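You operate a simulated robot arm through the tools that you are given. There is no shell and no other tool. Be economical: measure what you need, move in short steps, check, and stop when the job is done.

You are at the controls of a simulated two-armed robot. One attempt, no reset.

Task
Pick up the carrier lock pin with one hand, pass it to the other hand and put it on the top of the short steel bench.

The check looks at the end state, three seconds after you hand in, the way a careful person would. Anything else that was tipped, shoved, dropped, spilled or broken makes it a failure.

Robot
Two 6-joint arms with two-finger grippers on one trunk, on a base that drives. Base frame: it is fixed to the floor where the robot stands at the start and does not move with it; the origin is under the middle of the robot, x ahead of it, y to its left, z up; the surface under the hand at the start is at about z = 800. Units: mm, degrees, N and s.
The left shoulder is at the start at [61, 143, 875], the right one opposite. With the tool pointing down near the work surface each hand reaches from about 320 to 720 mm from the robot's upright axis, wherever it stands, measured 20 degrees to its own side. Places, roughly: top of the short steel bench [-1000, 3700, 800]. Payload 2.45 kg a hand.
The tool frame of a hand sits at the grasp point between the pads (the TCP): z along the fingers, y along the line on which they close. The tips reach 26 mm beyond it. Largest opening 96 mm; the body of the gripper starts 69 mm behind the TCP.
Orientation is that of the tool frame in the base frame, as a unit quaternion [w, x, y, z]. With the fingers straight down and closing along the base's y, the tool's x points along the base's -x, its y along +y and its z along -z.

Tools
- The arms move only by the tool move_arm. It takes "left_deltas", "right_deltas" or both (then of equal length, played together; a hand with none holds still); each is a list of rows, each an object (a shift or turn left out is 0, a gripper value left out holds the last) with "turn": the turn, a rotation vector about the tool's x, y, z in units of 4 degrees (1.0 is 4 degrees), a list of three; "xyz": the shift along the tool's x, y, z in units of 40 mm (1.0 is 40 mm), a list of three; "gripper": the opening, from 0 (shut) to 1 (fully open). In form: [{"turn": [ax, ay, az], "xyz": [tx, ty, tz], "gripper": gripper}, ...]. A call has 1 to 20 rows; each row shifts and turns the commanded pose from where the row before left it, along the tool's axes as they then stand. A call with a number of a shift or a turn outside -1 to 1 is refused whole. Rows are played at 5 a second. More than 50 mm and 8.6 degrees between two rows, or a gripper value outside its range, and nothing of the call is played. A pose out of reach is approached as far as the arm can. The call stops where the force on the tool passes 40 N (or 10 N more than at its start, if that is more) or the arm is blocked; 0.2 s more then pass. Each finger halts on what it meets, pressing with about 43 N; the grip force reading is that of the motor and also rises with nothing between the fingers. The clock runs only during rows and for 0.2 s after the last one: add rows that do not move to give the fingers time. The reply holds the time, the measured pose of the TCP, the force on the tool along the base axes, the opening and the grip force, in the units named above and with some noise, with the torque about the TCP (base axes, N m) and any sound that the robot's microphone picked up.
- Cameras (640 x 400 px; columns grow to the right, rows downward): "scene" is now at [137.6, 23.4, 1481.8]; the picture's right is [0.32, -0.95, -0.00], its down [-0.68, -0.23, -0.70] and it looks along [0.66, 0.22, -0.72] (base axes); focal length 261 px, centre (320, 200). "left" rides on the left gripper at [82, -3, -98] in its tool frame; the picture's right is [0.04, 1.00, 0.00], its down [-0.73, 0.03, -0.68] and it looks along [-0.68, 0.03, 0.73] (tool axes); focal length 256 px, centre (320, 200). "right" rides on the right gripper at [82, 3, -98] in its tool frame; the picture's right is [-0.04, 1.00, 0.00], its down [-0.73, -0.03, -0.68] and it looks along [-0.68, -0.03, 0.73] (tool axes); focal length 256 px, centre (320, 200). There is no depth. A picture from a camera that has moved, and an enlarged one, comes with that camera's place and axes in the base frame and with its lens.
- get_image(camera): a new picture of that camera. The clock stands still meanwhile.
- move_column(by): slides the trunk up (or, below 0, down) by that many mm; the arms and the scene camera ride with it, the base frame stays. It gives what a move gives, with no picture.
- roll_base(legs): drives the robot by 1 to 6 legs, each [ahead, turn to the left] in mm and degrees, along the robot's own axes; the way and the turn of a leg run together, so that a leg with both is an arc; at most 1500 mm and 180 degrees a leg. The arms and the cameras ride along, it lands a little off, and it stops where it bumps. It gives what a move gives.
- aim_head(pan, tilt): turns the head with the scene camera to pan (to the left, within 86 degrees either way) and tilt (down, from -29 to 69), counted from straight ahead of the robot. It gives what a move gives.
- enlarge(camera, box): a new picture of the part [left, top, right, bottom] of that camera's present view, enlarged. The clock stands still meanwhile.
- finish_job(): hands the job in; it is judged then, once.

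Work in short steps. Places have to be worked out from the pictures, the camera data and where the tool is seen: move nearer, look again, correct. Check each grasp and each placing, and mend what went wrong. You have 120 turns and 92 pictures in all, those below and enlarged ones among them. Open the grippers and draw the arms clear of the work before you hand the job in, unless the task says otherwise; then end with one line.

The tools are called after "Call:" as a command line: name --argument value ..., lists and objects as JSON in quotes. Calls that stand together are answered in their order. move_arm: Moves the arms, as the interface text tells. Its arguments: {"type":"object","properties":{"left_deltas":{"type":"array","items":{"type":"object","properties":{"turn":{"type":"array","items":{"type":"number"}},"xyz":{"type":"array","items":{"type":"number"}},"gripper":{"type":"number"}}}},"right_deltas":{"type":"array","items":{"type":"object","properties":{"turn":{"type":"array","items":{"type":"number"}},"xyz":{"type":"array","items":{"type":"number"}},"gripper":{"type":"number"}}}}},"required":[]} The other tools are called the same way: move_column (by) slides the trunk up or down; roll_base (legs) drives the base; aim_head (pan, tilt) turns the head that bears the scene camera; get_image (camera) takes a picture; enlarge (camera, box) takes an enlarged picture of a part of a camera's view; finish_job () hands the job in.

At the start:

```text
clock: 0.0
left_tcp_pos: [497.4, 307.9, 1104.6]
left_orientation: [0.0, -0.001, 1.0, 0.0]
left_ft_force: [-1.0, 0.3, 0.1]
left_wrist_torque: [0.05, -0.01, 0.03]
left_opening: 96.1
left_grip_force: 0.0
right_tcp_pos: [501.0, -71.4, 1058.5]
right_orientation: [0.0, 0.0, 1.0, 0.0]
right_ft_force: [-0.3, -0.9, 0.2]
right_wrist_torque: [-0.03, -0.01, 0.0]
right_opening: 95.9
right_grip_force: 0.1
trunk travel left (down, up): [-500.0, 90.0]
robot x, y, heading: [-4.2, -0.5, -0.3]
head pan, tilt: [18.6, 45.7]
```

scene: 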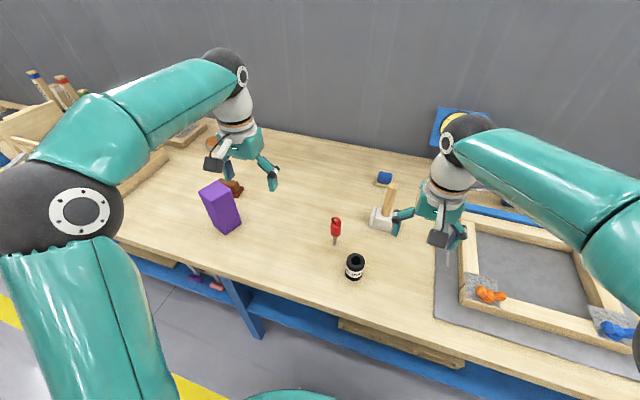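
right: 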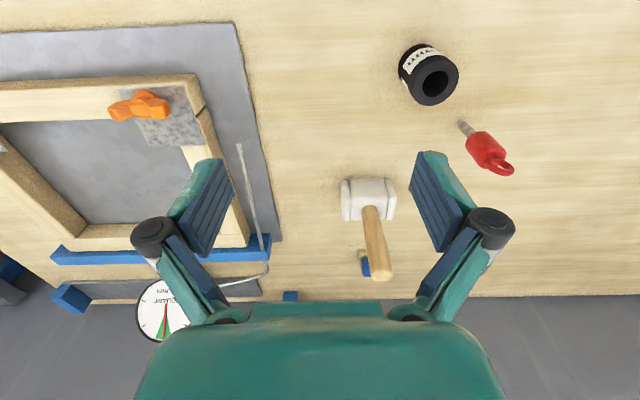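
left: 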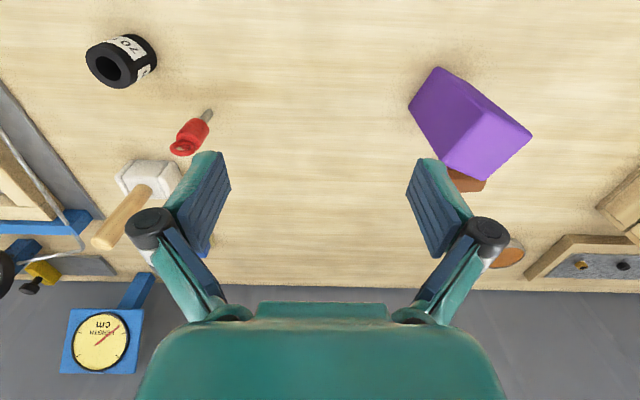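

The red-headed pin with a steel shank near the middle of the table is likely the carrier lock pin; I enlarge it to check how it lies.

Call:
enlarge --camera "scene" --box '[280, 160, 440, 290]'

Call:
enlarge --camera "right" --box '[380, 30, 540, 190]'

```text
3.08 times, centred on (360, 225) of scene
camera zoom: at [137.6, 23.4, 1481.8], right [0.32, -0.95, 0.0], down [-0.68, -0.23, -0.7], along [0.66, 0.22, -0.72], focal length 804 px, centre (197, 123)
```

zoom: 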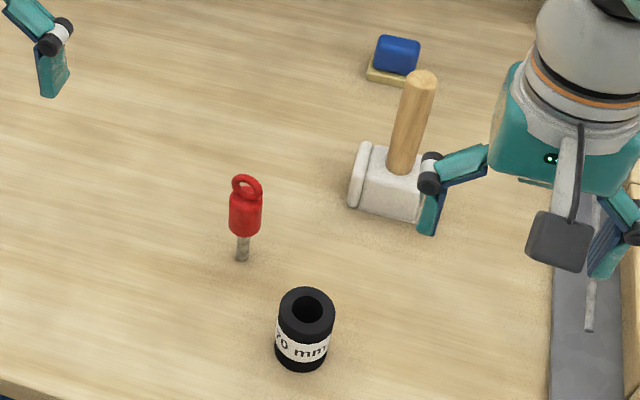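

```text
2.50 times, centred on (460, 110) of right
camera zoom: at [420.1, -65.9, 1155.2], right [0.04, 1.0, 0.0], down [0.73, -0.03, 0.68], along [0.68, -0.03, -0.73], focal length 640 px, centre (-30, 425)
```

zoom: 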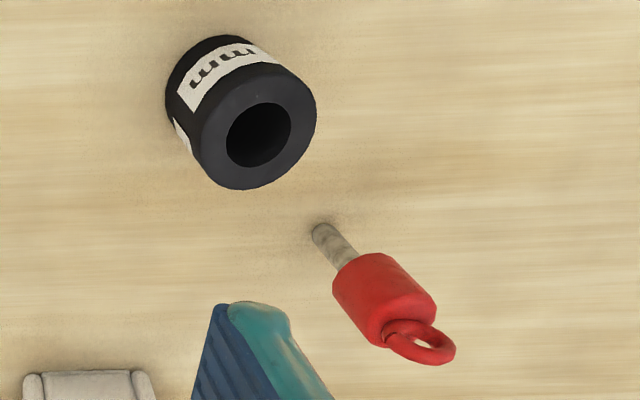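

The pin stands upright on its shank at about (597,130), foot at about z 800 and ring top at about 925. I move the right hand aside and bring the left hand over the pin, still high, to look again.

Call:
move_arm --left_deltas '[{"xyz": [-0.5, -0.89, 0], "gripper": 1}, {"xyz": [-0.5, -0.89, 0]}, {"xyz": [-0.5, -0.89, 0.2]}, {"xyz": [-0.5, -0.89, 0.3]}, {"xyz": [-0.5, -0.89, 0.3]}, {"xyz": [0, 0, 0]}]' --right_deltas '[{"xyz": [0.3, -0.9, 0]}, {"xyz": [0.3, -0.9, 0]}, {"xyz": [0.3, -0.9, 0]}, {"xyz": [0.3, -0.9, 0]}, {}, {}]'

Call:
get_image --camera "left"

Call:
enlarge --camera "scene" --box '[240, 130, 440, 290]'

```text
clock: 1.4
left_tcp_pos: [599.7, 125.8, 1071.2]
left_orientation: [0.001, -0.001, 1.0, 0.0]
left_ft_force: [-0.2, 0.3, 0.8]
left_wrist_torque: [0.0, -0.01, 0.01]
left_opening: 96.1
left_grip_force: 0.0
right_tcp_pos: [448.5, -218.4, 1056.9]
right_orientation: [0.0, 0.0, 1.0, 0.0]
right_ft_force: [-0.2, -0.1, 0.6]
right_wrist_torque: [0.03, -0.04, 0.04]
right_opening: 96.2
right_grip_force: 0.1
trunk travel left (down, up): [-500.0, 90.0]
robot x, y, heading: [-1.2, -1.2, 0.2]
head pan, tilt: [18.6, 45.7]
```

```text
86 pictures are left
camera left: at [517.6, 122.6, 1169.1], right [-0.04, 1.0, 0.0], down [0.73, 0.03, 0.68], along [0.68, 0.03, -0.73], focal length 256 px, centre (320, 200)
```

left: 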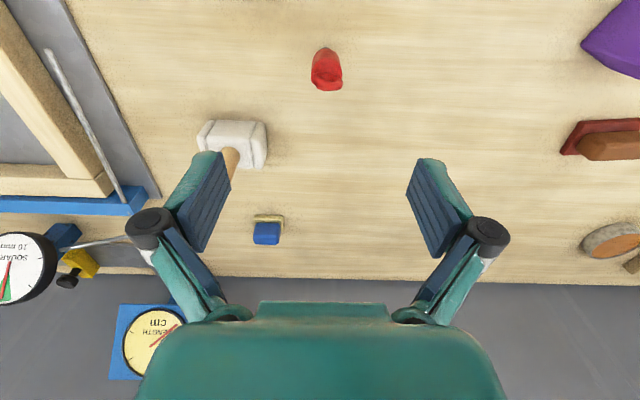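

```text
2.50 times, centred on (340, 210) of scene
camera zoom: at [136.3, 23.7, 1482.0], right [0.32, -0.95, 0.0], down [-0.68, -0.23, -0.7], along [0.66, 0.22, -0.72], focal length 653 px, centre (270, 175)
```

zoom: 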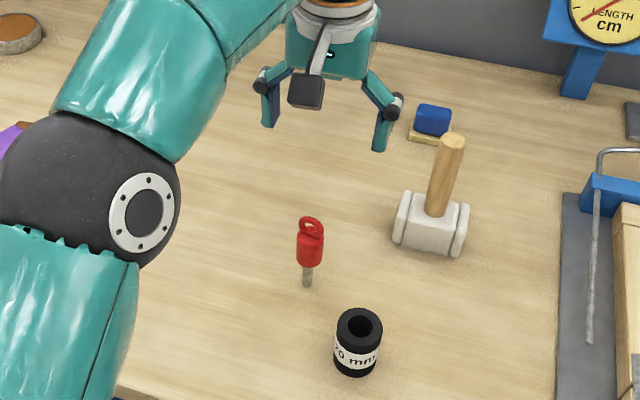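

The left view puts the pin at about (598,132). I zoom in on it to fix the centre and how the ring lies.

Call:
enlarge --camera "left" --box '[270, 20, 390, 120]'

Call:
enlarge --camera "right" --box '[480, 20, 640, 150]'

```text
4.00 times, centred on (330, 70) of left
camera zoom: at [517.6, 122.6, 1169.1], right [-0.04, 1.0, 0.0], down [0.73, 0.03, 0.68], along [0.68, 0.03, -0.73], focal length 1024 px, centre (280, 720)
```

zoom: 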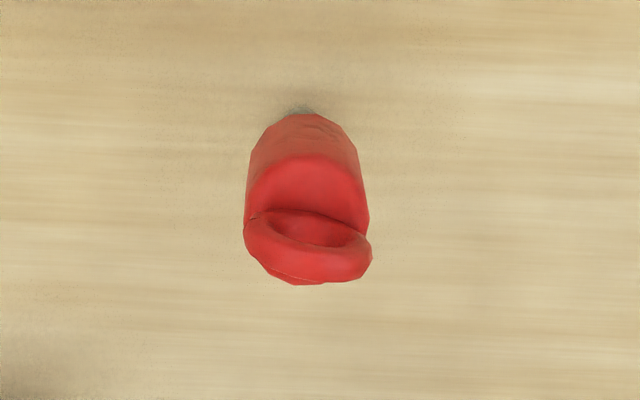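

```text
3.08 times, centred on (560, 85) of right
camera zoom: at [368.2, -213.0, 1153.8], right [0.04, 1.0, 0.0], down [0.73, -0.03, 0.68], along [0.68, -0.03, -0.73], focal length 788 px, centre (-418, 554)
```

zoom: 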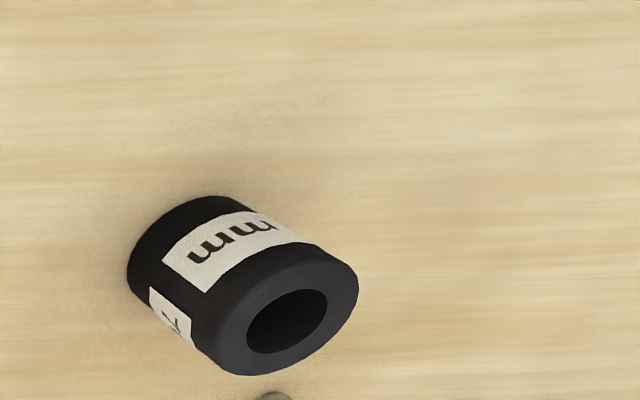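

The body is about 33 mm across (z ≈ 855–905), with the ring up to about 932 and the shank below. I centre the left hand and go down to just above the ring, then check the centring.

Call:
move_arm --left_deltas '[{"xyz": [0, 0.15, 0.5]}, {"xyz": [0.03, 0, 0.7]}, {"xyz": [0, 0, 0.7]}, {"xyz": [0, 0, 0.6]}, {}]'

Call:
get_image --camera "left"

Call:
enlarge --camera "scene" --box '[260, 150, 420, 280]'

```text
clock: 2.6
left_tcp_pos: [596.8, 135.8, 972.1]
left_orientation: [0.0, -0.001, 1.0, 0.0]
left_ft_force: [-0.4, 0.3, -1.1]
left_wrist_torque: [0.01, 0.05, 0.01]
left_opening: 95.9
left_grip_force: 0.1
right_tcp_pos: [450.5, -216.4, 1055.6]
right_orientation: [0.0, 0.0, 1.0, 0.0]
right_ft_force: [-0.1, -0.3, -0.6]
right_wrist_torque: [-0.01, 0.01, -0.04]
right_opening: 95.8
right_grip_force: 0.0
trunk travel left (down, up): [-500.0, 90.0]
robot x, y, heading: [-0.0, -0.7, 0.1]
head pan, tilt: [18.6, 45.7]
```

```text
82 pictures are left
camera left: at [515.2, 132.2, 1070.4], right [-0.04, 1.0, 0.0], down [0.73, 0.03, 0.68], along [0.68, 0.03, -0.73], focal length 256 px, centre (320, 200)
```

left: 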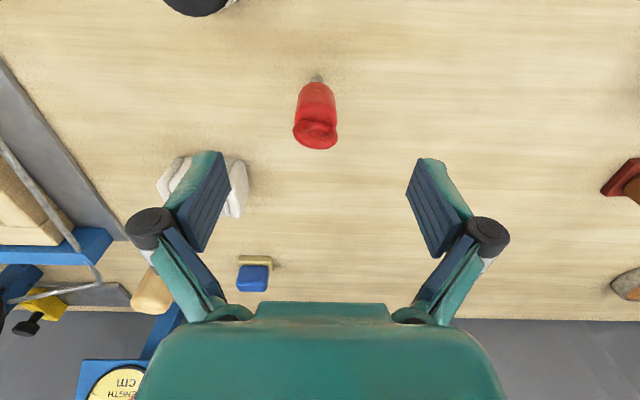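

```text
3.08 times, centred on (340, 215) of scene
camera zoom: at [137.5, 23.3, 1481.8], right [0.32, -0.95, 0.0], down [-0.68, -0.23, -0.7], along [0.66, 0.22, -0.72], focal length 804 px, centre (258, 154)
```

zoom: 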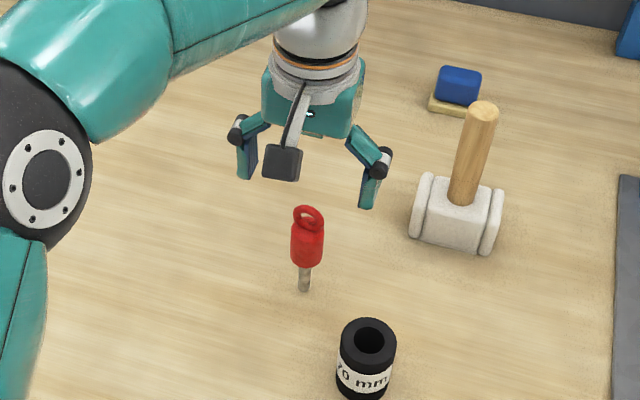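

The pin is centred at about (598,133), and the fingers straddle it about 3 mm off in y. I correct that and go down until the tips overlap the upper part of the red body, with the gripper still open.

Call:
move_arm --left_deltas '[{"xyz": [-0.03, -0.06, 0.4]}, {"xyz": [0, 0, 0.6]}, {"xyz": [0, 0, 0.5]}, {}]'

Call:
get_image --camera "left"

Call:
enlarge --camera "scene" --box '[260, 150, 420, 280]'

```text
clock: 3.6
left_tcp_pos: [596.9, 134.1, 914.1]
left_orientation: [0.001, -0.001, 1.0, -0.001]
left_ft_force: [-0.5, -1.0, 0.2]
left_wrist_torque: [0.01, -0.01, -0.02]
left_opening: 96.0
left_grip_force: 0.0
right_tcp_pos: [450.3, -216.7, 1055.6]
right_orientation: [0.0, 0.001, 1.0, 0.001]
right_ft_force: [-1.1, 0.5, -0.7]
right_wrist_torque: [0.01, 0.03, 0.01]
right_opening: 96.1
right_grip_force: 0.1
trunk travel left (down, up): [-500.0, 90.0]
robot x, y, heading: [1.9, 0.9, -0.0]
head pan, tilt: [18.6, 45.7]
```

```text
80 pictures are left
camera left: at [516.3, 130.6, 1011.6], right [-0.04, 1.0, 0.0], down [0.73, 0.03, 0.68], along [0.68, 0.03, -0.73], focal length 256 px, centre (320, 200)
```

left: 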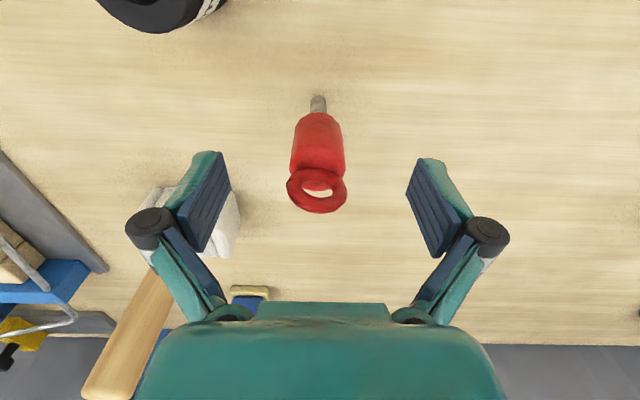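

```text
3.08 times, centred on (340, 215) of scene
camera zoom: at [137.4, 23.4, 1481.9], right [0.32, -0.95, 0.0], down [-0.68, -0.23, -0.7], along [0.66, 0.22, -0.72], focal length 804 px, centre (258, 154)
```

zoom: 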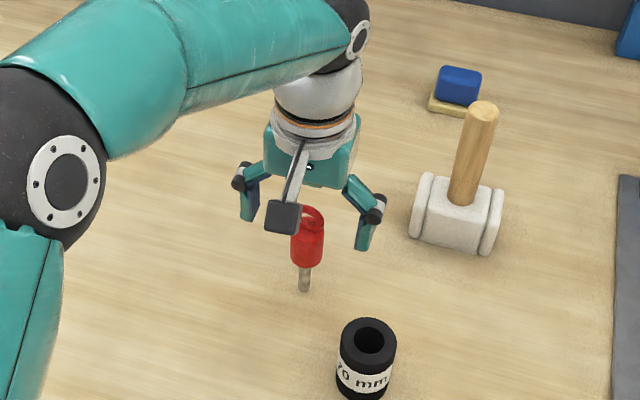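

The fingers straddle the pin evenly, with the body at about z 865–903. I go 7 mm lower and close gently on the body.

Call:
move_arm --left_deltas '[{"xyz": [0, 0, 0.18]}, {"gripper": 0.5}, {"gripper": 0.4}, {"gripper": 0.2}, {"gripper": 0}, {}, {}, {}]'

Call:
get_image --camera "left"

```text
clock: 5.4
left_tcp_pos: [598.8, 132.6, 905.7]
left_orientation: [0.0, 0.0, 1.0, 0.0]
left_ft_force: [0.3, -0.1, -0.7]
left_wrist_torque: [-0.03, -0.01, 0.03]
left_opening: 30.4
left_grip_force: 42.9
right_tcp_pos: [450.4, -216.2, 1056.3]
right_orientation: [-0.001, 0.0, 1.0, 0.001]
right_ft_force: [-1.7, -0.3, 0.5]
right_wrist_torque: [-0.03, -0.01, -0.02]
right_opening: 96.0
right_grip_force: 0.0
trunk travel left (down, up): [-500.0, 90.0]
robot x, y, heading: [0.3, -1.3, 0.1]
head pan, tilt: [18.6, 45.7]
```

```text
78 pictures are left
camera left: at [516.4, 129.7, 1003.8], right [-0.04, 1.0, 0.0], down [0.73, 0.03, 0.68], along [0.68, 0.03, -0.73], focal length 256 px, centre (320, 200)
```

left: 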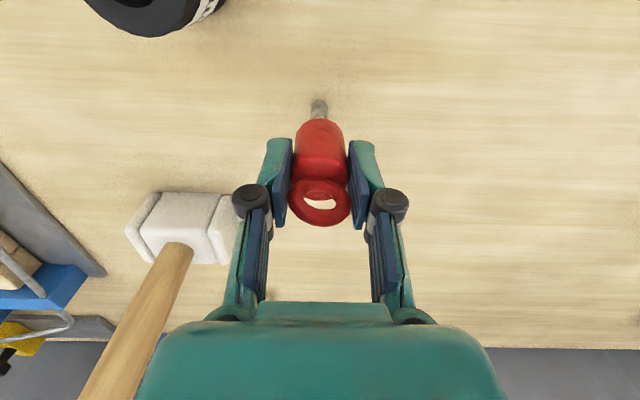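

The pin is gripped at 30 mm. I lift it straight up slowly, watching the force in case the shank sits in a hole.

Call:
move_arm --left_deltas '[{"xyz": [0, 0, -0.3]}, {"xyz": [0, 0, -0.5]}, {"xyz": [0, 0, -0.7]}, {"xyz": [0, 0, -0.9]}, {"xyz": [0, 0, -0.9]}, {}]'

Call:
get_image --camera "left"

Call:
get_image --camera "scene"

```text
clock: 6.8
left_tcp_pos: [598.3, 131.1, 1035.0]
left_orientation: [-0.001, 0.0, 1.0, 0.0]
left_ft_force: [-0.3, 0.7, -1.0]
left_wrist_torque: [-0.03, -0.03, 0.01]
left_opening: 30.7
left_grip_force: 43.0
right_tcp_pos: [450.0, -217.4, 1056.1]
right_orientation: [-0.001, 0.0, 1.0, 0.0]
right_ft_force: [0.6, -0.1, 0.0]
right_wrist_torque: [-0.03, 0.0, -0.02]
right_opening: 96.2
right_grip_force: 0.2
trunk travel left (down, up): [-500.0, 90.0]
robot x, y, heading: [-0.7, -0.8, 0.1]
head pan, tilt: [18.6, 45.7]
```

```text
77 pictures are left
camera left: at [516.8, 127.3, 1133.7], right [-0.04, 1.0, 0.0], down [0.73, 0.03, 0.68], along [0.68, 0.03, -0.73], focal length 256 px, centre (320, 200)
```

left: 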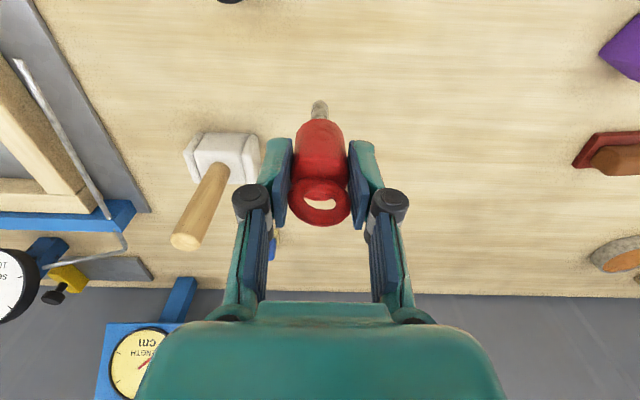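

```text
76 pictures are left
camera scene: at [137.9, 23.5, 1481.8], right [0.32, -0.95, 0.0], down [-0.68, -0.23, -0.7], along [0.66, 0.22, -0.72], focal length 261 px, centre (320, 200)
```

scene: 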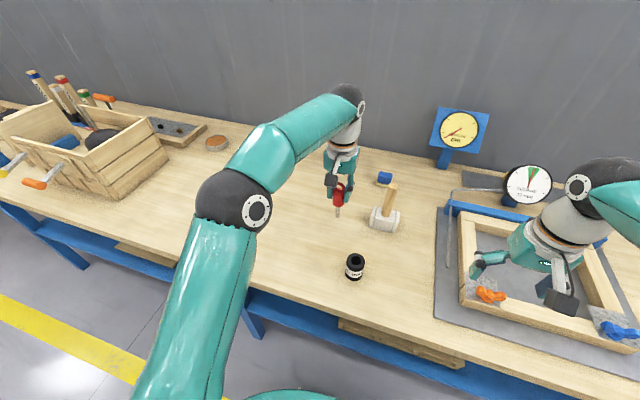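

The pin came up freely. I move the left hand to about (598,45,1080) and pitch the right hand forward so it can grip the bare shank from the robot's side.

Call:
move_arm --left_deltas '[{"xyz": [0, -0.4, -0.2]}, {"xyz": [0, -0.4, -0.2]}, {"xyz": [0, -0.4, -0.2]}, {"xyz": [0, -0.4, -0.2]}, {"xyz": [0, -0.4, -0.2]}, {"xyz": [0, -0.15, -0.1]}, {}, {}, {}, {}, {}, {}, {}, {}, {}, {}, {}, {}, {}, {}]' --right_deltas '[{"turn": [0, -1, 0]}, {"turn": [0, -1, 0]}, {"turn": [0, -1, 0]}, {"turn": [0, -1, 0]}, {"turn": [0, -1, 0]}, {"turn": [0, -1, 0]}, {"turn": [0, -1, 0]}, {"turn": [0, -1, 0]}, {"turn": [0, -1, 0]}, {"turn": [0, -1, 0]}, {"turn": [0, -1, 0]}, {"turn": [0, -1, 0]}, {"turn": [0, -1, 0]}, {"turn": [0, -1, 0]}, {"turn": [0, -1, 0]}, {"turn": [0, -1, 0]}, {"turn": [0, -1, 0]}, {"turn": [0, -1, 0]}, {"turn": [0, -1, 0]}, {"turn": [0, -1, 0]}]'

Call:
get_image --camera "scene"

```text
clock: 11.0
left_tcp_pos: [599.0, 48.5, 1080.4]
left_orientation: [0.0, -0.001, 1.0, 0.0]
left_ft_force: [-0.9, -1.0, -1.1]
left_wrist_torque: [-0.03, 0.01, -0.03]
left_opening: 30.8
left_grip_force: 42.9
right_tcp_pos: [502.0, -203.8, 1099.0]
right_orientation: [0.642, 0.002, 0.767, -0.002]
right_ft_force: [0.0, 0.0, -0.1]
right_wrist_torque: [0.02, 0.03, -0.01]
right_opening: 96.1
right_grip_force: 0.2
right hand out of reach, approached as far as the arm can: row 16, 17, 18, 19, 20
trunk travel left (down, up): [-500.0, 90.0]
robot x, y, heading: [1.8, -0.6, -0.0]
head pan, tilt: [18.6, 45.7]
```

```text
75 pictures are left
camera scene: at [137.8, 23.6, 1481.8], right [0.32, -0.95, 0.0], down [-0.68, -0.23, -0.7], along [0.66, 0.22, -0.72], focal length 261 px, centre (320, 200)
```

scene: 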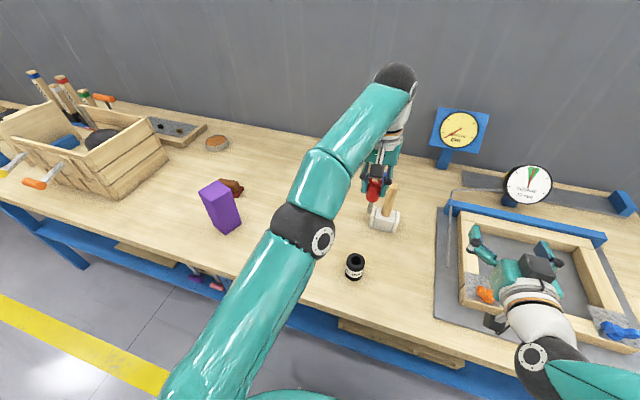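

The right hand hit its limit while too close to the trunk. I finish the pitch, push it forward a bit, and read where it is.

Call:
move_arm --right_deltas '[{"xyz": [0, 0, 0.7], "turn": [0, -1, 0]}, {"xyz": [0, 0, 0.7], "turn": [0, -1, 0]}, {"xyz": [0, 0, 0], "turn": [0, -0.5, 0]}, {}]'

```text
clock: 12.0
left_tcp_pos: [598.3, 48.5, 1079.4]
left_orientation: [0.0, -0.001, 1.0, 0.0]
left_ft_force: [-0.4, 0.3, -0.4]
left_wrist_torque: [-0.01, 0.02, -0.01]
left_opening: 30.7
left_grip_force: 43.4
right_tcp_pos: [550.5, -160.4, 1114.0]
right_orientation: [0.706, 0.003, 0.708, -0.003]
right_ft_force: [-0.7, -0.8, 0.8]
right_wrist_torque: [-0.03, 0.01, -0.01]
right_opening: 96.0
right_grip_force: 0.2
right hand out of reach, approached as far as the arm can: row 1, 2, 3
trunk travel left (down, up): [-500.0, 90.0]
robot x, y, heading: [2.0, -1.3, 0.1]
head pan, tilt: [18.6, 45.7]
```

Straight ahead is too close-in for the right wrist. Yawing the hand about 50° left puts the wrist farther out, so I do that and see where it settles.

Call:
move_arm --right_deltas '[{"turn": [-1, 0, 0]}, {"turn": [-1, 0, 0]}, {"turn": [-1, 0, 0]}, {"turn": [-1, 0, 0]}, {"turn": [-1, 0, 0]}, {"turn": [-1, 0, 0]}, {"turn": [-1, 0, 0]}, {"turn": [-1, 0, 0]}, {"turn": [-1, 0, 0]}, {"turn": [-1, 0, 0]}, {"turn": [-1, 0, 0]}, {"turn": [-1, 0, 0]}, {"turn": [-0.5, 0, 0]}, {}]'

Call:
get_image --camera "scene"

```text
clock: 15.0
left_tcp_pos: [598.2, 48.2, 1080.1]
left_orientation: [0.001, 0.0, 1.0, 0.001]
left_ft_force: [0.8, -0.1, -1.2]
left_wrist_torque: [0.01, -0.02, 0.0]
left_opening: 30.4
left_grip_force: 42.8
right_tcp_pos: [361.6, 93.1, 1293.2]
right_orientation: [0.64, -0.297, 0.644, 0.295]
right_ft_force: [0.3, -0.1, 0.1]
right_wrist_torque: [0.0, -0.04, 0.02]
right_opening: 95.7
right_grip_force: 0.1
right hand out of reach, approached as far as the arm can: row 1, 2, 3, 4, 5, 6, 7, 8, 9, 10, 11, 12, 13
trunk travel left (down, up): [-500.0, 90.0]
robot x, y, heading: [0.9, 1.6, -0.1]
head pan, tilt: [18.6, 45.7]
```

```text
74 pictures are left
camera scene: at [137.6, 23.4, 1481.8], right [0.32, -0.95, 0.0], down [-0.68, -0.23, -0.7], along [0.66, 0.22, -0.72], focal length 261 px, centre (320, 200)
```

scene: 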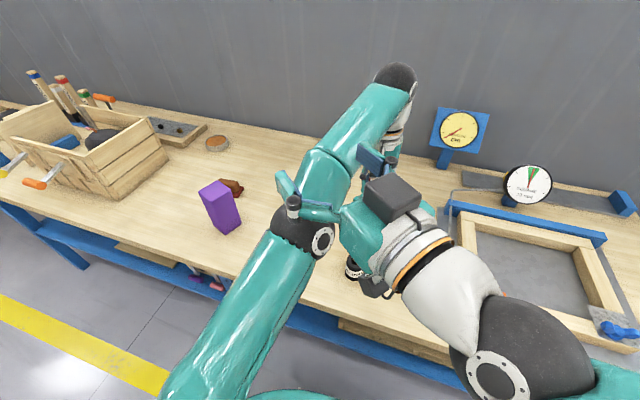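

The unreachable command swung the right hand close to the left arm. I retrace it by undoing the yaw, then will move it outward into reach before yawing.

Call:
move_arm --right_deltas '[{"turn": [0.5, 0, 0]}, {"turn": [1, 0, 0]}, {"turn": [1, 0, 0]}, {"turn": [1, 0, 0]}, {"turn": [1, 0, 0]}, {"turn": [1, 0, 0]}, {"turn": [1, 0, 0]}, {"turn": [1, 0, 0]}, {"turn": [1, 0, 0]}, {"turn": [1, 0, 0]}, {"turn": [1, 0, 0]}, {"turn": [1, 0, 0]}, {"turn": [1, 0, 0]}, {}]'

```text
clock: 18.0
left_tcp_pos: [597.5, 48.2, 1081.2]
left_orientation: [0.0, -0.001, 1.0, 0.0]
left_ft_force: [-0.2, 0.4, -0.5]
left_wrist_torque: [-0.02, -0.01, -0.01]
left_opening: 30.5
left_grip_force: 43.0
right_tcp_pos: [362.2, 90.7, 1294.7]
right_orientation: [0.707, 0.001, 0.708, -0.001]
right_ft_force: [-0.4, -0.2, 0.5]
right_wrist_torque: [-0.01, -0.03, -0.01]
right_opening: 96.0
right_grip_force: 0.1
trunk travel left (down, up): [-500.0, 90.0]
robot x, y, heading: [-0.3, -1.8, -0.1]
head pan, tilt: [18.6, 45.7]
```

The command follows the achieved pose, so the hand is still at (362,91,1294). I look at the clearance before moving it out.

Call:
get_image --camera "scene"

Call:
get_image --camera "right"

```text
73 pictures are left
camera scene: at [137.5, 23.2, 1481.8], right [0.32, -0.95, 0.0], down [-0.68, -0.23, -0.7], along [0.66, 0.22, -0.72], focal length 261 px, centre (320, 200)
```

scene: 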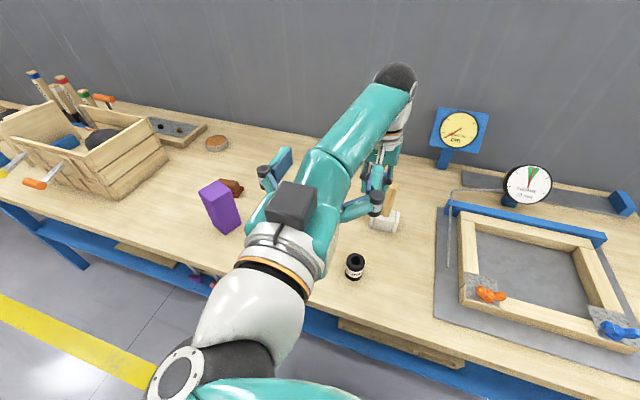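

```text
72 pictures are left
camera right: at [264.0, 95.5, 1211.8], right [0.0, 1.0, 0.04], down [-0.68, -0.03, 0.73], along [0.73, -0.03, 0.68], focal length 256 px, centre (320, 200)
```

right: 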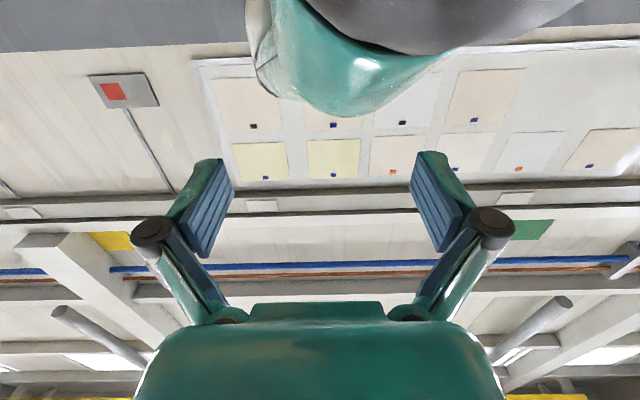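

The right hand is just above and behind the left elbow. I lift it a bit, then slide it right, clear of the left arm.

Call:
move_arm --right_deltas '[{"xyz": [-0.6, -0.2, 0]}, {"xyz": [-0.6, -0.4, 0]}, {"xyz": [0, -0.9, 0]}, {"xyz": [0, -0.9, 0]}, {"xyz": [0, -0.9, 0]}, {"xyz": [0, -0.9, 0]}, {}]'

Call:
get_image --camera "scene"

```text
clock: 19.6
left_tcp_pos: [598.5, 48.2, 1080.6]
left_orientation: [0.0, -0.001, 1.0, 0.0]
left_ft_force: [-0.1, -0.2, -0.2]
left_wrist_torque: [-0.03, 0.0, 0.02]
left_opening: 30.5
left_grip_force: 43.1
right_tcp_pos: [363.0, -76.2, 1342.0]
right_orientation: [0.707, 0.0, 0.708, 0.0]
right_ft_force: [-0.2, -0.1, 0.1]
right_wrist_torque: [0.02, 0.0, -0.01]
right_opening: 96.2
right_grip_force: 0.1
trunk travel left (down, up): [-500.0, 90.0]
robot x, y, heading: [1.2, 1.2, 0.0]
head pan, tilt: [18.6, 45.7]
```

```text
71 pictures are left
camera scene: at [137.7, 23.9, 1481.8], right [0.32, -0.95, 0.0], down [-0.68, -0.23, -0.7], along [0.66, 0.22, -0.72], focal length 261 px, centre (320, 200)
```

scene: 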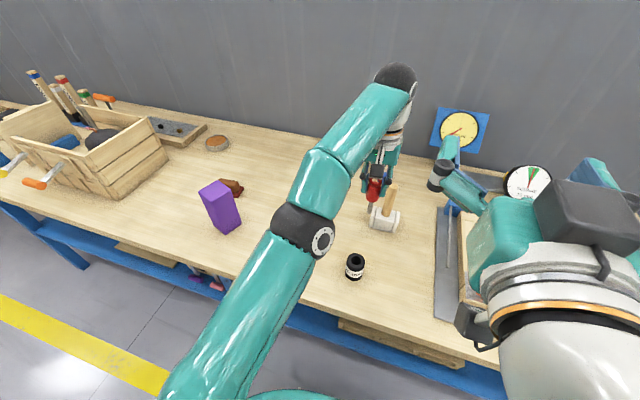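

Clear now. I move the right hand right, forward and down to about (600,-225,1090), still pointing forward, well away from the left hand.

Call:
move_arm --right_deltas '[{"xyz": [0, -0.95, 0]}, {"xyz": [0, -0.95, 0]}, {"xyz": [0, -0.95, 0]}, {"xyz": [0, -0.95, 0]}, {"xyz": [0, 0, 0.95]}, {"xyz": [0, 0, 0.95]}, {"xyz": [0.6, 0, 0.95]}, {"xyz": [0.6, 0, 0.95]}, {"xyz": [0.6, 0, 0.95]}, {"xyz": [0.6, 0, 0.95]}, {"xyz": [0.9, 0, 0.2]}, {"xyz": [0.9, 0, 0]}, {"xyz": [0.9, 0, 0]}, {"xyz": [0.9, 0, 0]}, {}]'

```text
clock: 22.8
left_tcp_pos: [598.6, 48.4, 1081.5]
left_orientation: [0.0, -0.001, 1.0, 0.0]
left_ft_force: [-0.1, 0.0, -0.8]
left_wrist_torque: [-0.01, 0.04, 0.01]
left_opening: 30.6
left_grip_force: 42.9
right_tcp_pos: [591.2, -170.0, 1140.2]
right_orientation: [0.705, 0.004, 0.709, -0.004]
right_ft_force: [-0.1, 0.4, -0.7]
right_wrist_torque: [0.01, -0.03, -0.01]
right_opening: 95.8
right_grip_force: 0.1
right hand out of reach, approached as far as the arm can: row 11, 12, 13, 14
trunk travel left (down, up): [-500.0, 90.0]
robot x, y, heading: [0.1, -0.4, 0.1]
head pan, tilt: [18.6, 45.7]
```

Low and horizontal is at a wrist limit. I back up 40 mm into free reach, yaw 50° left there, then test lower heights.

Call:
move_arm --right_deltas '[{"xyz": [-1, -0.5, 0]}, {"xyz": [0, 0, 0], "turn": [-1, 0, 0]}, {"turn": [-1, 0, 0]}, {"turn": [-1, 0, 0]}, {"turn": [-1, 0, 0]}, {"turn": [-1, 0, 0]}, {"turn": [-1, 0, 0]}, {"turn": [-1, 0, 0]}, {"turn": [-1, 0, 0]}, {"turn": [-1, 0, 0]}, {"turn": [-1, 0, 0]}, {"turn": [-1, 0, 0]}, {"turn": [-1, 0, 0]}, {}]'

Call:
get_image --camera "scene"

```text
clock: 25.8
left_tcp_pos: [598.4, 48.0, 1080.3]
left_orientation: [0.0, -0.001, 1.0, 0.0]
left_ft_force: [0.5, -0.6, -0.5]
left_wrist_torque: [0.0, -0.03, -0.04]
left_opening: 30.6
left_grip_force: 42.5
right_tcp_pos: [498.6, 11.5, 1312.0]
right_orientation: [0.668, -0.207, 0.685, 0.204]
right_ft_force: [0.3, 0.3, 0.0]
right_wrist_torque: [0.02, -0.03, -0.02]
right_opening: 96.1
right_grip_force: 0.1
right hand out of reach, approached as far as the arm can: row 2, 3, 4, 5, 6, 7, 8, 9, 10, 11, 12, 13
trunk travel left (down, up): [-500.0, 90.0]
robot x, y, heading: [0.3, 3.1, 0.0]
head pan, tilt: [18.6, 45.7]
```

```text
70 pictures are left
camera scene: at [137.3, 23.5, 1481.9], right [0.32, -0.95, 0.0], down [-0.68, -0.23, -0.7], along [0.66, 0.22, -0.72], focal length 261 px, centre (320, 200)
```

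scene: 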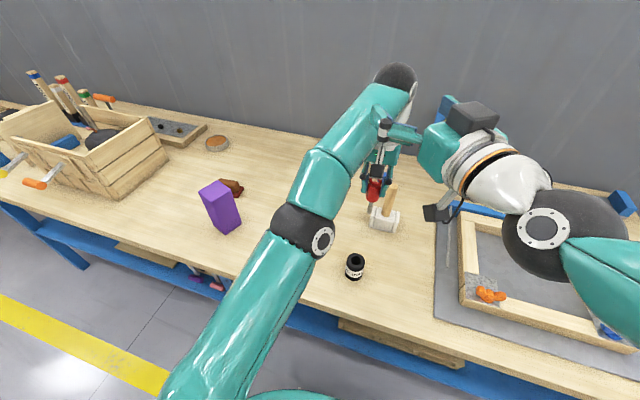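

Inward yaw isn't available there and the hand drifted toward the left forearm. I raise it first, then undo the yaw while backing off, in small steps.

Call:
move_arm --right_deltas '[{"xyz": [-0.7, 0, -0.3]}, {"xyz": [-0.7, 0, -0.3]}, {"xyz": [-0.5, 0, -0.3]}, {"turn": [1, 0, 0], "xyz": [0, 0, -0.2]}, {"turn": [1, 0, 0], "xyz": [0, 0, -0.2]}, {"turn": [1, 0, 0], "xyz": [0, -0.2, -0.2]}, {"turn": [1, 0, 0], "xyz": [0, -0.2, -0.2]}, {"turn": [1, 0, 0], "xyz": [0, -0.2, 0]}, {"turn": [1, 0, 0], "xyz": [0, -0.2, 0]}, {"turn": [1, 0, 0], "xyz": [0, -0.2, 0]}, {"turn": [1, 0, 0], "xyz": [0, -0.2, 0]}, {}]'

Call:
get_image --camera "scene"

```text
clock: 28.4
left_tcp_pos: [598.9, 49.6, 1081.9]
left_orientation: [0.0, -0.001, 1.0, 0.0]
left_ft_force: [-0.3, -0.7, -0.8]
left_wrist_torque: [0.0, 0.0, -0.01]
left_opening: 30.7
left_grip_force: 42.7
right_tcp_pos: [455.7, -70.0, 1392.2]
right_orientation: [0.699, -0.015, 0.715, 0.007]
right_ft_force: [0.4, 0.2, 0.0]
right_wrist_torque: [0.02, -0.02, -0.03]
right_opening: 96.2
right_grip_force: 0.0
trunk travel left (down, up): [-500.0, 90.0]
robot x, y, heading: [-0.2, 1.6, 0.0]
head pan, tilt: [18.6, 45.7]
```

```text
69 pictures are left
camera scene: at [137.5, 23.3, 1481.8], right [0.32, -0.95, 0.0], down [-0.68, -0.23, -0.7], along [0.66, 0.22, -0.72], focal length 261 px, centre (320, 200)
```

scene: 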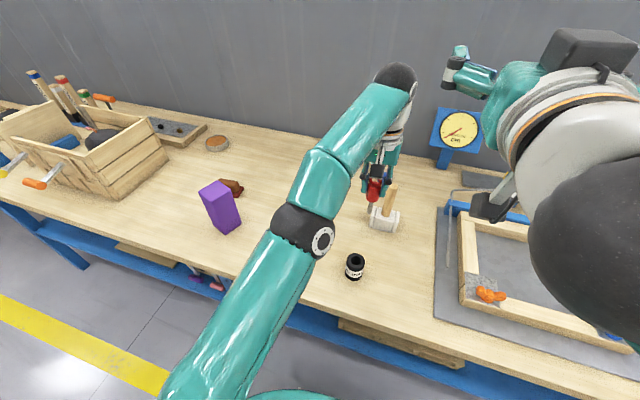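

Clear. I pitch the right hand back to 60° from vertical, which was reachable, while moving right, and then lower it to about z 1080.

Call:
move_arm --right_deltas '[{"turn": [0, 1, 0], "xyz": [0, -0.6, 0]}, {"turn": [0, 1, 0], "xyz": [0, -0.6, 0]}, {"turn": [0, 1, 0], "xyz": [0, -0.6, 0]}, {"turn": [0, 1, 0], "xyz": [0, -0.6, 0]}, {"turn": [0, 1, 0], "xyz": [0, -0.6, 0]}, {"turn": [0, 1, 0], "xyz": [0, -0.6, 0]}, {"turn": [0, 1, 0]}, {"turn": [0, 0.25, 0]}, {"xyz": [0.74, 0, 0.43]}, {"xyz": [0.74, 0, 0.43]}, {"xyz": [0.74, 0, 0.43]}, {"xyz": [0.74, 0, 0.43]}, {"xyz": [0.74, 0, 0.43]}, {"xyz": [0.74, 0, 0.43]}, {"xyz": [0.74, 0, 0.43]}, {"xyz": [0.74, 0, 0.43]}, {"xyz": [0.74, 0, 0.43]}, {}]'

```text
clock: 32.2
left_tcp_pos: [597.8, 48.7, 1080.3]
left_orientation: [0.001, -0.001, 1.0, 0.0]
left_ft_force: [0.6, 0.1, 0.1]
left_wrist_torque: [0.02, 0.0, -0.02]
left_opening: 30.8
left_grip_force: 43.0
right_tcp_pos: [458.7, -215.2, 1083.6]
right_orientation: [0.497, -0.016, 0.867, 0.004]
right_ft_force: [0.6, -0.5, 0.5]
right_wrist_torque: [-0.03, 0.0, -0.01]
right_opening: 96.0
right_grip_force: 0.0
trunk travel left (down, up): [-500.0, 90.0]
robot x, y, heading: [-4.4, -2.1, -0.1]
head pan, tilt: [18.6, 45.7]
```

The right hand is settled at 60° pitch. I now tilt the left hand 30° (pin tip toward the robot) and bring it slightly closer, so the right fingers can meet the shank squarely.

Call:
move_arm --left_deltas '[{"turn": [0, 1, 0], "xyz": [0.1, -0.2, 0]}, {"turn": [0, 1, 0], "xyz": [0.1, -0.2, 0]}, {"turn": [0, 1, 0], "xyz": [0.1, -0.2, 0]}, {"turn": [0, 1, 0], "xyz": [0.1, -0.2, 0]}, {"turn": [0, 1, 0], "xyz": [0.1, -0.2, 0]}, {"turn": [0, 1, 0], "xyz": [0.1, -0.2, 0]}, {"turn": [0, 1, 0]}, {"turn": [0, 0.5, 0]}, {}]'

Call:
get_image --camera "scene"

Call:
get_image --camera "right"

```text
clock: 34.2
left_tcp_pos: [489.5, 23.2, 1038.7]
left_orientation: [-0.259, -0.001, 0.966, -0.001]
left_ft_force: [-0.9, 0.1, -1.2]
left_wrist_torque: [-0.01, -0.02, 0.02]
left_opening: 30.6
left_grip_force: 42.2
left hand out of reach, approached as far as the arm can: row 1, 2, 3, 4, 5, 6, 7, 8
right_tcp_pos: [459.9, -216.6, 1083.6]
right_orientation: [0.499, -0.017, 0.867, 0.004]
right_ft_force: [-0.1, 0.3, 0.4]
right_wrist_torque: [0.01, -0.03, 0.01]
right_opening: 96.0
right_grip_force: 0.1
trunk travel left (down, up): [-500.0, 90.0]
robot x, y, heading: [-0.1, -0.6, -0.1]
head pan, tilt: [18.6, 45.7]
```

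```text
68 pictures are left
camera scene: at [137.5, 23.3, 1481.8], right [0.32, -0.95, 0.0], down [-0.68, -0.23, -0.7], along [0.66, 0.22, -0.72], focal length 261 px, centre (320, 200)
```

scene: 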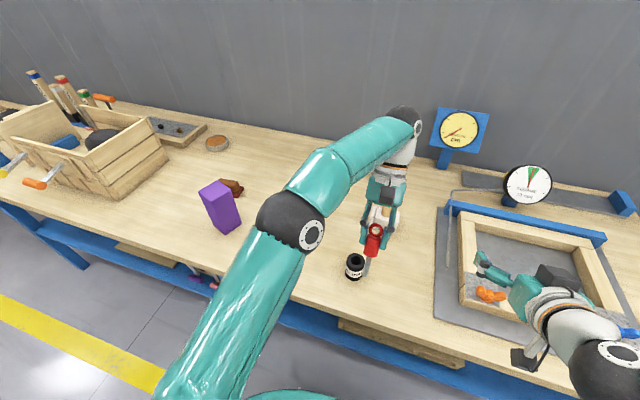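

```text
67 pictures are left
camera right: at [333.8, -216.3, 1062.2], right [-0.01, 1.0, 0.02], down [-0.22, -0.03, 0.98], along [0.98, 0.01, 0.22], focal length 256 px, centre (320, 200)
```

right: 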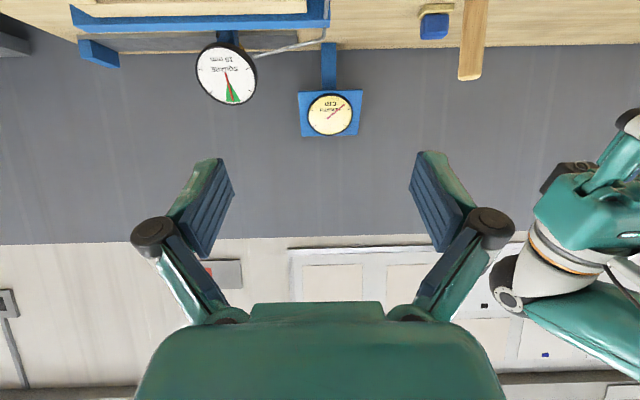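

The left hand was pulled in to (490,23,1039) by its reach limit. I ease its tilt back to 15° and move it out to about (565,50,1020), which leaves room for the right wrist behind it.

Call:
move_arm --left_deltas '[{"turn": [0, -1, 0]}, {"turn": [0, -1, 0]}, {"turn": [0, -1, 0]}, {"turn": [0, -0.75, 0]}, {"xyz": [-0.64, 0.23, 0]}, {"xyz": [-0.64, 0.23, 0]}, {"xyz": [-0.64, 0.23, 0]}, {}]'

Call:
get_image --camera "left"

```text
clock: 36.0
left_tcp_pos: [564.5, 47.2, 1020.4]
left_orientation: [-0.13, 0.0, 0.992, 0.0]
left_ft_force: [0.4, 0.2, -0.1]
left_wrist_torque: [-0.02, 0.0, 0.0]
left_opening: 31.0
left_grip_force: 43.2
right_tcp_pos: [458.9, -215.9, 1085.0]
right_orientation: [0.498, -0.017, 0.867, 0.005]
right_ft_force: [0.1, 0.5, -0.3]
right_wrist_torque: [0.03, -0.02, -0.04]
right_opening: 96.2
right_grip_force: 0.0
trunk travel left (down, up): [-500.0, 90.0]
robot x, y, heading: [-0.2, -2.3, 0.3]
head pan, tilt: [18.6, 45.7]
```

```text
66 pictures are left
camera left: at [510.4, 43.3, 1136.6], right [-0.04, 1.0, 0.01], down [0.88, 0.03, 0.47], along [0.47, 0.03, -0.88], focal length 256 px, centre (320, 200)
```

left: 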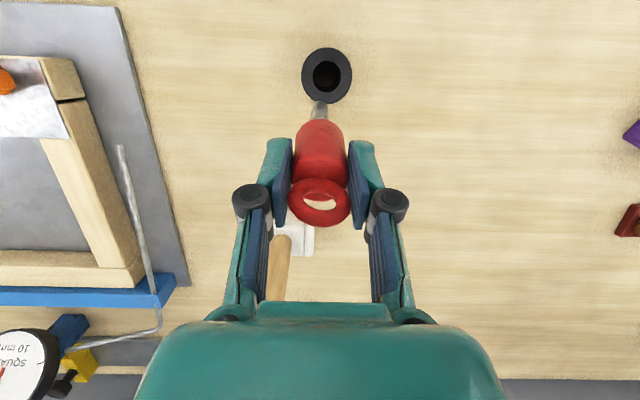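

Grip point on the shank is about 61 mm below the left TCP. I shift the left hand to y≈10, then bring the right hand in most of the way at the same height and look.

Call:
move_arm --left_deltas '[{"xyz": [0, -0.47, 0]}, {"xyz": [0, -0.46, 0]}, {}, {}, {}, {}, {}]' --right_deltas '[{}, {}, {"xyz": [0.2, 0.8, 0.25]}, {"xyz": [0.2, 0.8, 0.25]}, {"xyz": [0.2, 0.8, 0.25]}, {"xyz": [0.2, 0.8, 0.25]}, {}]'

Call:
get_image --camera "scene"

Call:
get_image --camera "right"

```text
clock: 37.6
left_tcp_pos: [560.7, 14.6, 1020.2]
left_orientation: [-0.131, 0.0, 0.991, 0.001]
left_ft_force: [-0.5, 0.9, -0.5]
left_wrist_torque: [0.02, 0.0, -0.01]
left_opening: 30.6
left_grip_force: 42.9
left hand out of reach, approached as far as the arm can: row 2
right_tcp_pos: [474.4, -86.7, 1035.7]
right_orientation: [0.499, -0.017, 0.867, 0.004]
right_ft_force: [-0.8, 0.1, 0.1]
right_wrist_torque: [-0.01, 0.0, 0.02]
right_opening: 95.8
right_grip_force: 0.1
trunk travel left (down, up): [-500.0, 90.0]
robot x, y, heading: [0.6, -2.6, 0.1]
head pan, tilt: [18.6, 45.7]
```

```text
65 pictures are left
camera scene: at [137.1, 23.1, 1481.9], right [0.32, -0.95, 0.0], down [-0.68, -0.23, -0.7], along [0.66, 0.22, -0.72], focal length 261 px, centre (320, 200)
```

scene: 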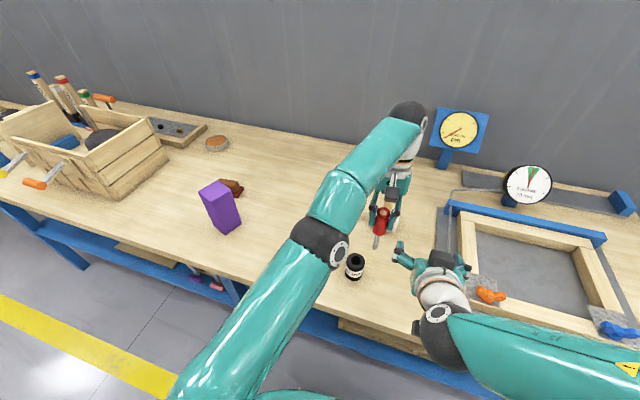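

```text
64 pictures are left
camera right: at [349.5, -86.9, 1013.1], right [-0.01, 1.0, 0.02], down [-0.22, -0.03, 0.98], along [0.98, 0.01, 0.22], focal length 256 px, centre (320, 200)
```

right: 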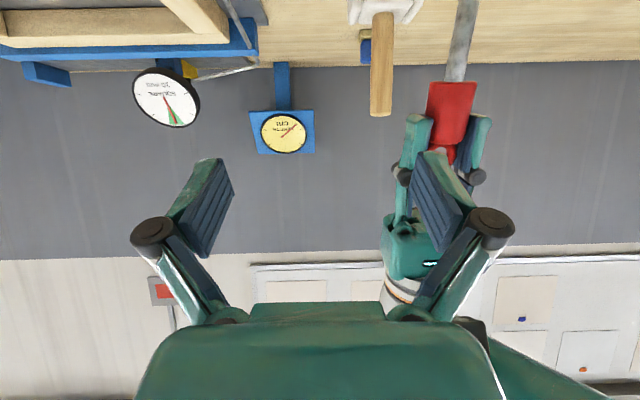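

The view is clear: the pin hangs with its shank free. I bring the right hand to the pre-grasp position in line with the shank, about 70 mm back.

Call:
move_arm --right_deltas '[{"xyz": [0.175, 0.63, 0.195]}, {"xyz": [0.175, 0.63, 0.195]}, {"xyz": [0.175, 0.63, 0.195]}, {"xyz": [0.175, 0.63, 0.195]}, {}]'

Call:
get_image --camera "right"

Call:
get_image --camera "left"

```text
clock: 38.8
left_tcp_pos: [561.6, 14.0, 1020.7]
left_orientation: [-0.131, -0.002, 0.991, 0.0]
left_ft_force: [-0.5, -0.5, -0.7]
left_wrist_torque: [0.04, -0.04, 0.0]
left_opening: 30.6
left_grip_force: 42.4
right_tcp_pos: [484.0, 13.9, 996.0]
right_orientation: [0.497, -0.017, 0.867, 0.003]
right_ft_force: [-0.3, -0.2, 0.7]
right_wrist_torque: [-0.02, 0.04, 0.0]
right_opening: 95.9
right_grip_force: 0.2
trunk travel left (down, up): [-500.0, 90.0]
robot x, y, heading: [-3.9, -5.4, 0.0]
head pan, tilt: [18.6, 45.7]
```

```text
63 pictures are left
camera right: at [358.5, 13.5, 972.6], right [-0.01, 1.0, 0.02], down [-0.22, -0.03, 0.98], along [0.98, 0.01, 0.22], focal length 256 px, centre (320, 200)
```

right: 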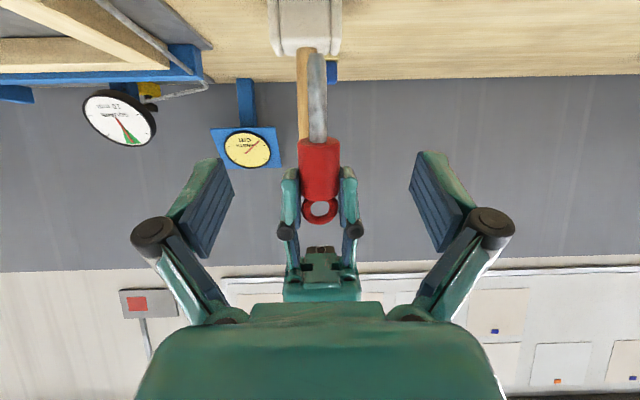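

```text
62 pictures are left
camera left: at [507.8, 10.3, 1136.3], right [-0.04, 1.0, 0.01], down [0.88, 0.03, 0.47], along [0.47, 0.03, -0.88], focal length 256 px, centre (320, 200)
```

left: 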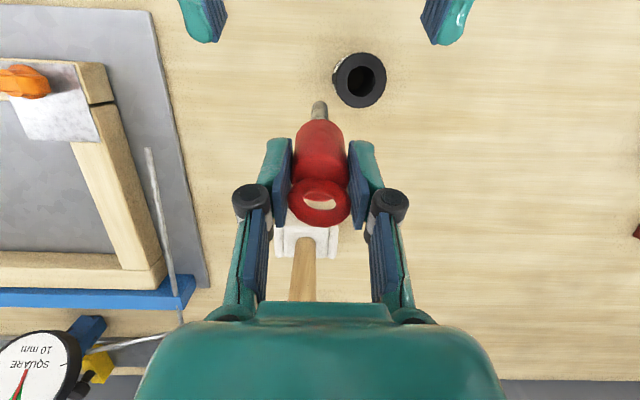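

The shank is centred between the right fingers and is bare from about z 920 to 971. I advance so it sits near the pad tips, about 10 mm below the body, keeping the gripper open.

Call:
move_arm --right_deltas '[{"xyz": [0.1, -0.02, 0.5]}, {"xyz": [0.1, 0, 0.5]}, {"xyz": [0.09, 0, 0.52]}, {}]'

Call:
get_image --camera "right"

Call:
get_image --camera "left"

```text
clock: 39.8
left_tcp_pos: [561.3, 12.7, 1019.9]
left_orientation: [-0.131, -0.001, 0.991, 0.0]
left_ft_force: [0.6, 0.3, -0.7]
left_wrist_torque: [0.01, -0.03, 0.03]
left_opening: 30.4
left_grip_force: 42.7
right_tcp_pos: [531.4, 13.9, 953.6]
right_orientation: [0.499, -0.017, 0.866, 0.003]
right_ft_force: [-0.7, -0.6, 0.6]
right_wrist_torque: [0.04, -0.02, 0.01]
right_opening: 95.9
right_grip_force: 0.0
trunk travel left (down, up): [-500.0, 90.0]
robot x, y, heading: [4.1, 1.6, -0.0]
head pan, tilt: [18.6, 45.7]
```

```text
61 pictures are left
camera right: at [405.3, 13.6, 931.4], right [-0.01, 1.0, 0.02], down [-0.22, -0.03, 0.98], along [0.98, 0.01, 0.22], focal length 256 px, centre (320, 200)
```

right: 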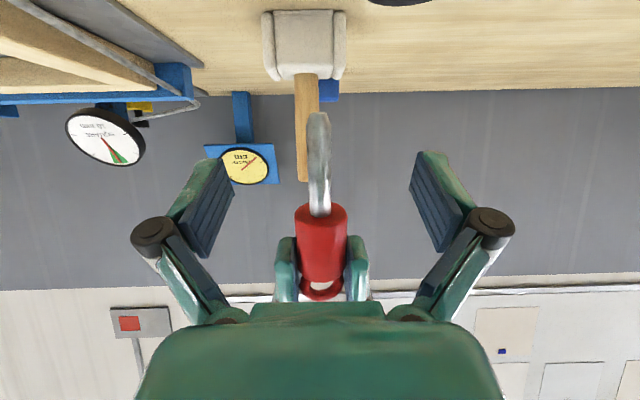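

```text
60 pictures are left
camera left: at [507.6, 10.5, 1136.4], right [-0.04, 1.0, 0.01], down [0.88, 0.03, 0.47], along [0.47, 0.03, -0.88], focal length 256 px, centre (320, 200)
```

left: 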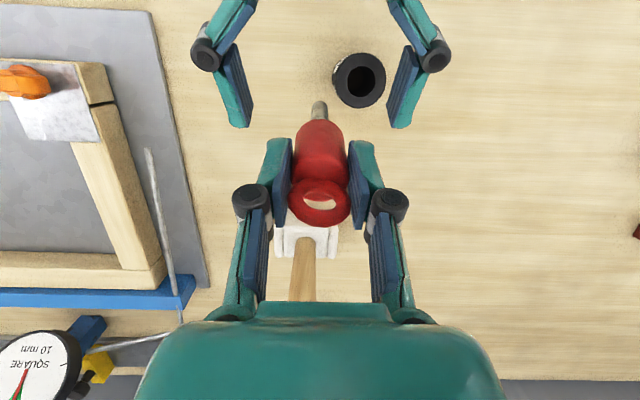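

The shank lies midway between the right pads and near their tips. I close the right gripper while the left holds.

Call:
move_arm --right_deltas '[{"gripper": 0.5}, {"gripper": 0.3}, {"gripper": 0.15}, {"gripper": 0}, {"gripper": 0}, {"gripper": 0}, {}, {}]'

Call:
get_image --camera "right"

Call:
get_image --camera "left"

```text
clock: 41.6
left_tcp_pos: [561.3, 14.8, 1019.6]
left_orientation: [-0.13, -0.001, 0.991, 0.0]
left_ft_force: [0.0, 2.2, -0.4]
left_wrist_torque: [-0.33, -0.06, 0.13]
left_opening: 30.8
left_grip_force: 43.1
right_tcp_pos: [530.0, 13.9, 952.7]
right_orientation: [0.498, -0.017, 0.867, 0.004]
right_ft_force: [0.7, -2.0, -0.7]
right_wrist_torque: [0.54, 0.15, -0.18]
right_opening: 11.6
right_grip_force: 38.9
trunk travel left (down, up): [-500.0, 90.0]
robot x, y, heading: [-6.0, -0.7, 0.2]
head pan, tilt: [18.6, 45.7]
```

```text
59 pictures are left
camera right: at [405.6, 13.5, 931.4], right [-0.01, 1.0, 0.02], down [-0.22, -0.03, 0.98], along [0.98, 0.01, 0.22], focal length 256 px, centre (320, 200)
```

right: 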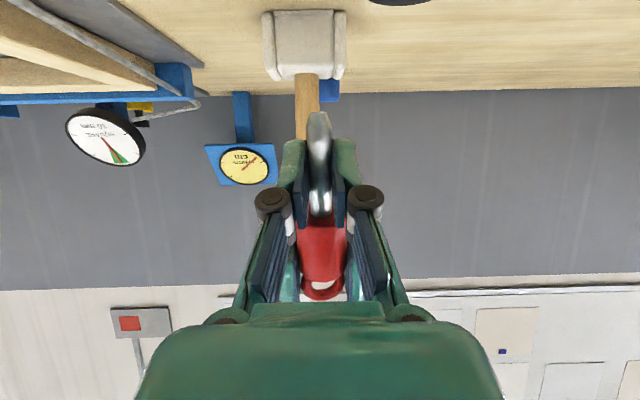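

```text
58 pictures are left
camera left: at [508.1, 10.7, 1136.2], right [-0.04, 1.0, 0.01], down [0.88, 0.03, 0.47], along [0.47, 0.03, -0.88], focal length 256 px, centre (320, 200)
```

left: 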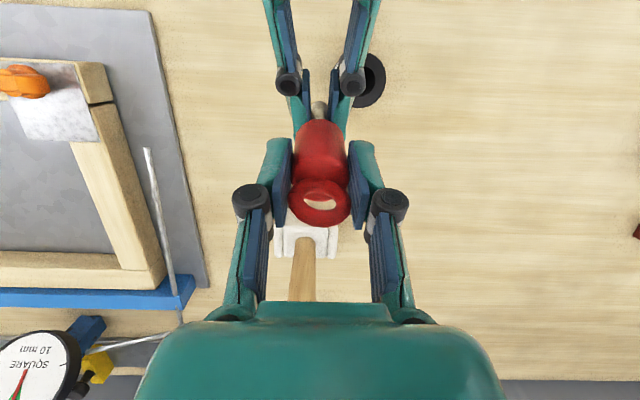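

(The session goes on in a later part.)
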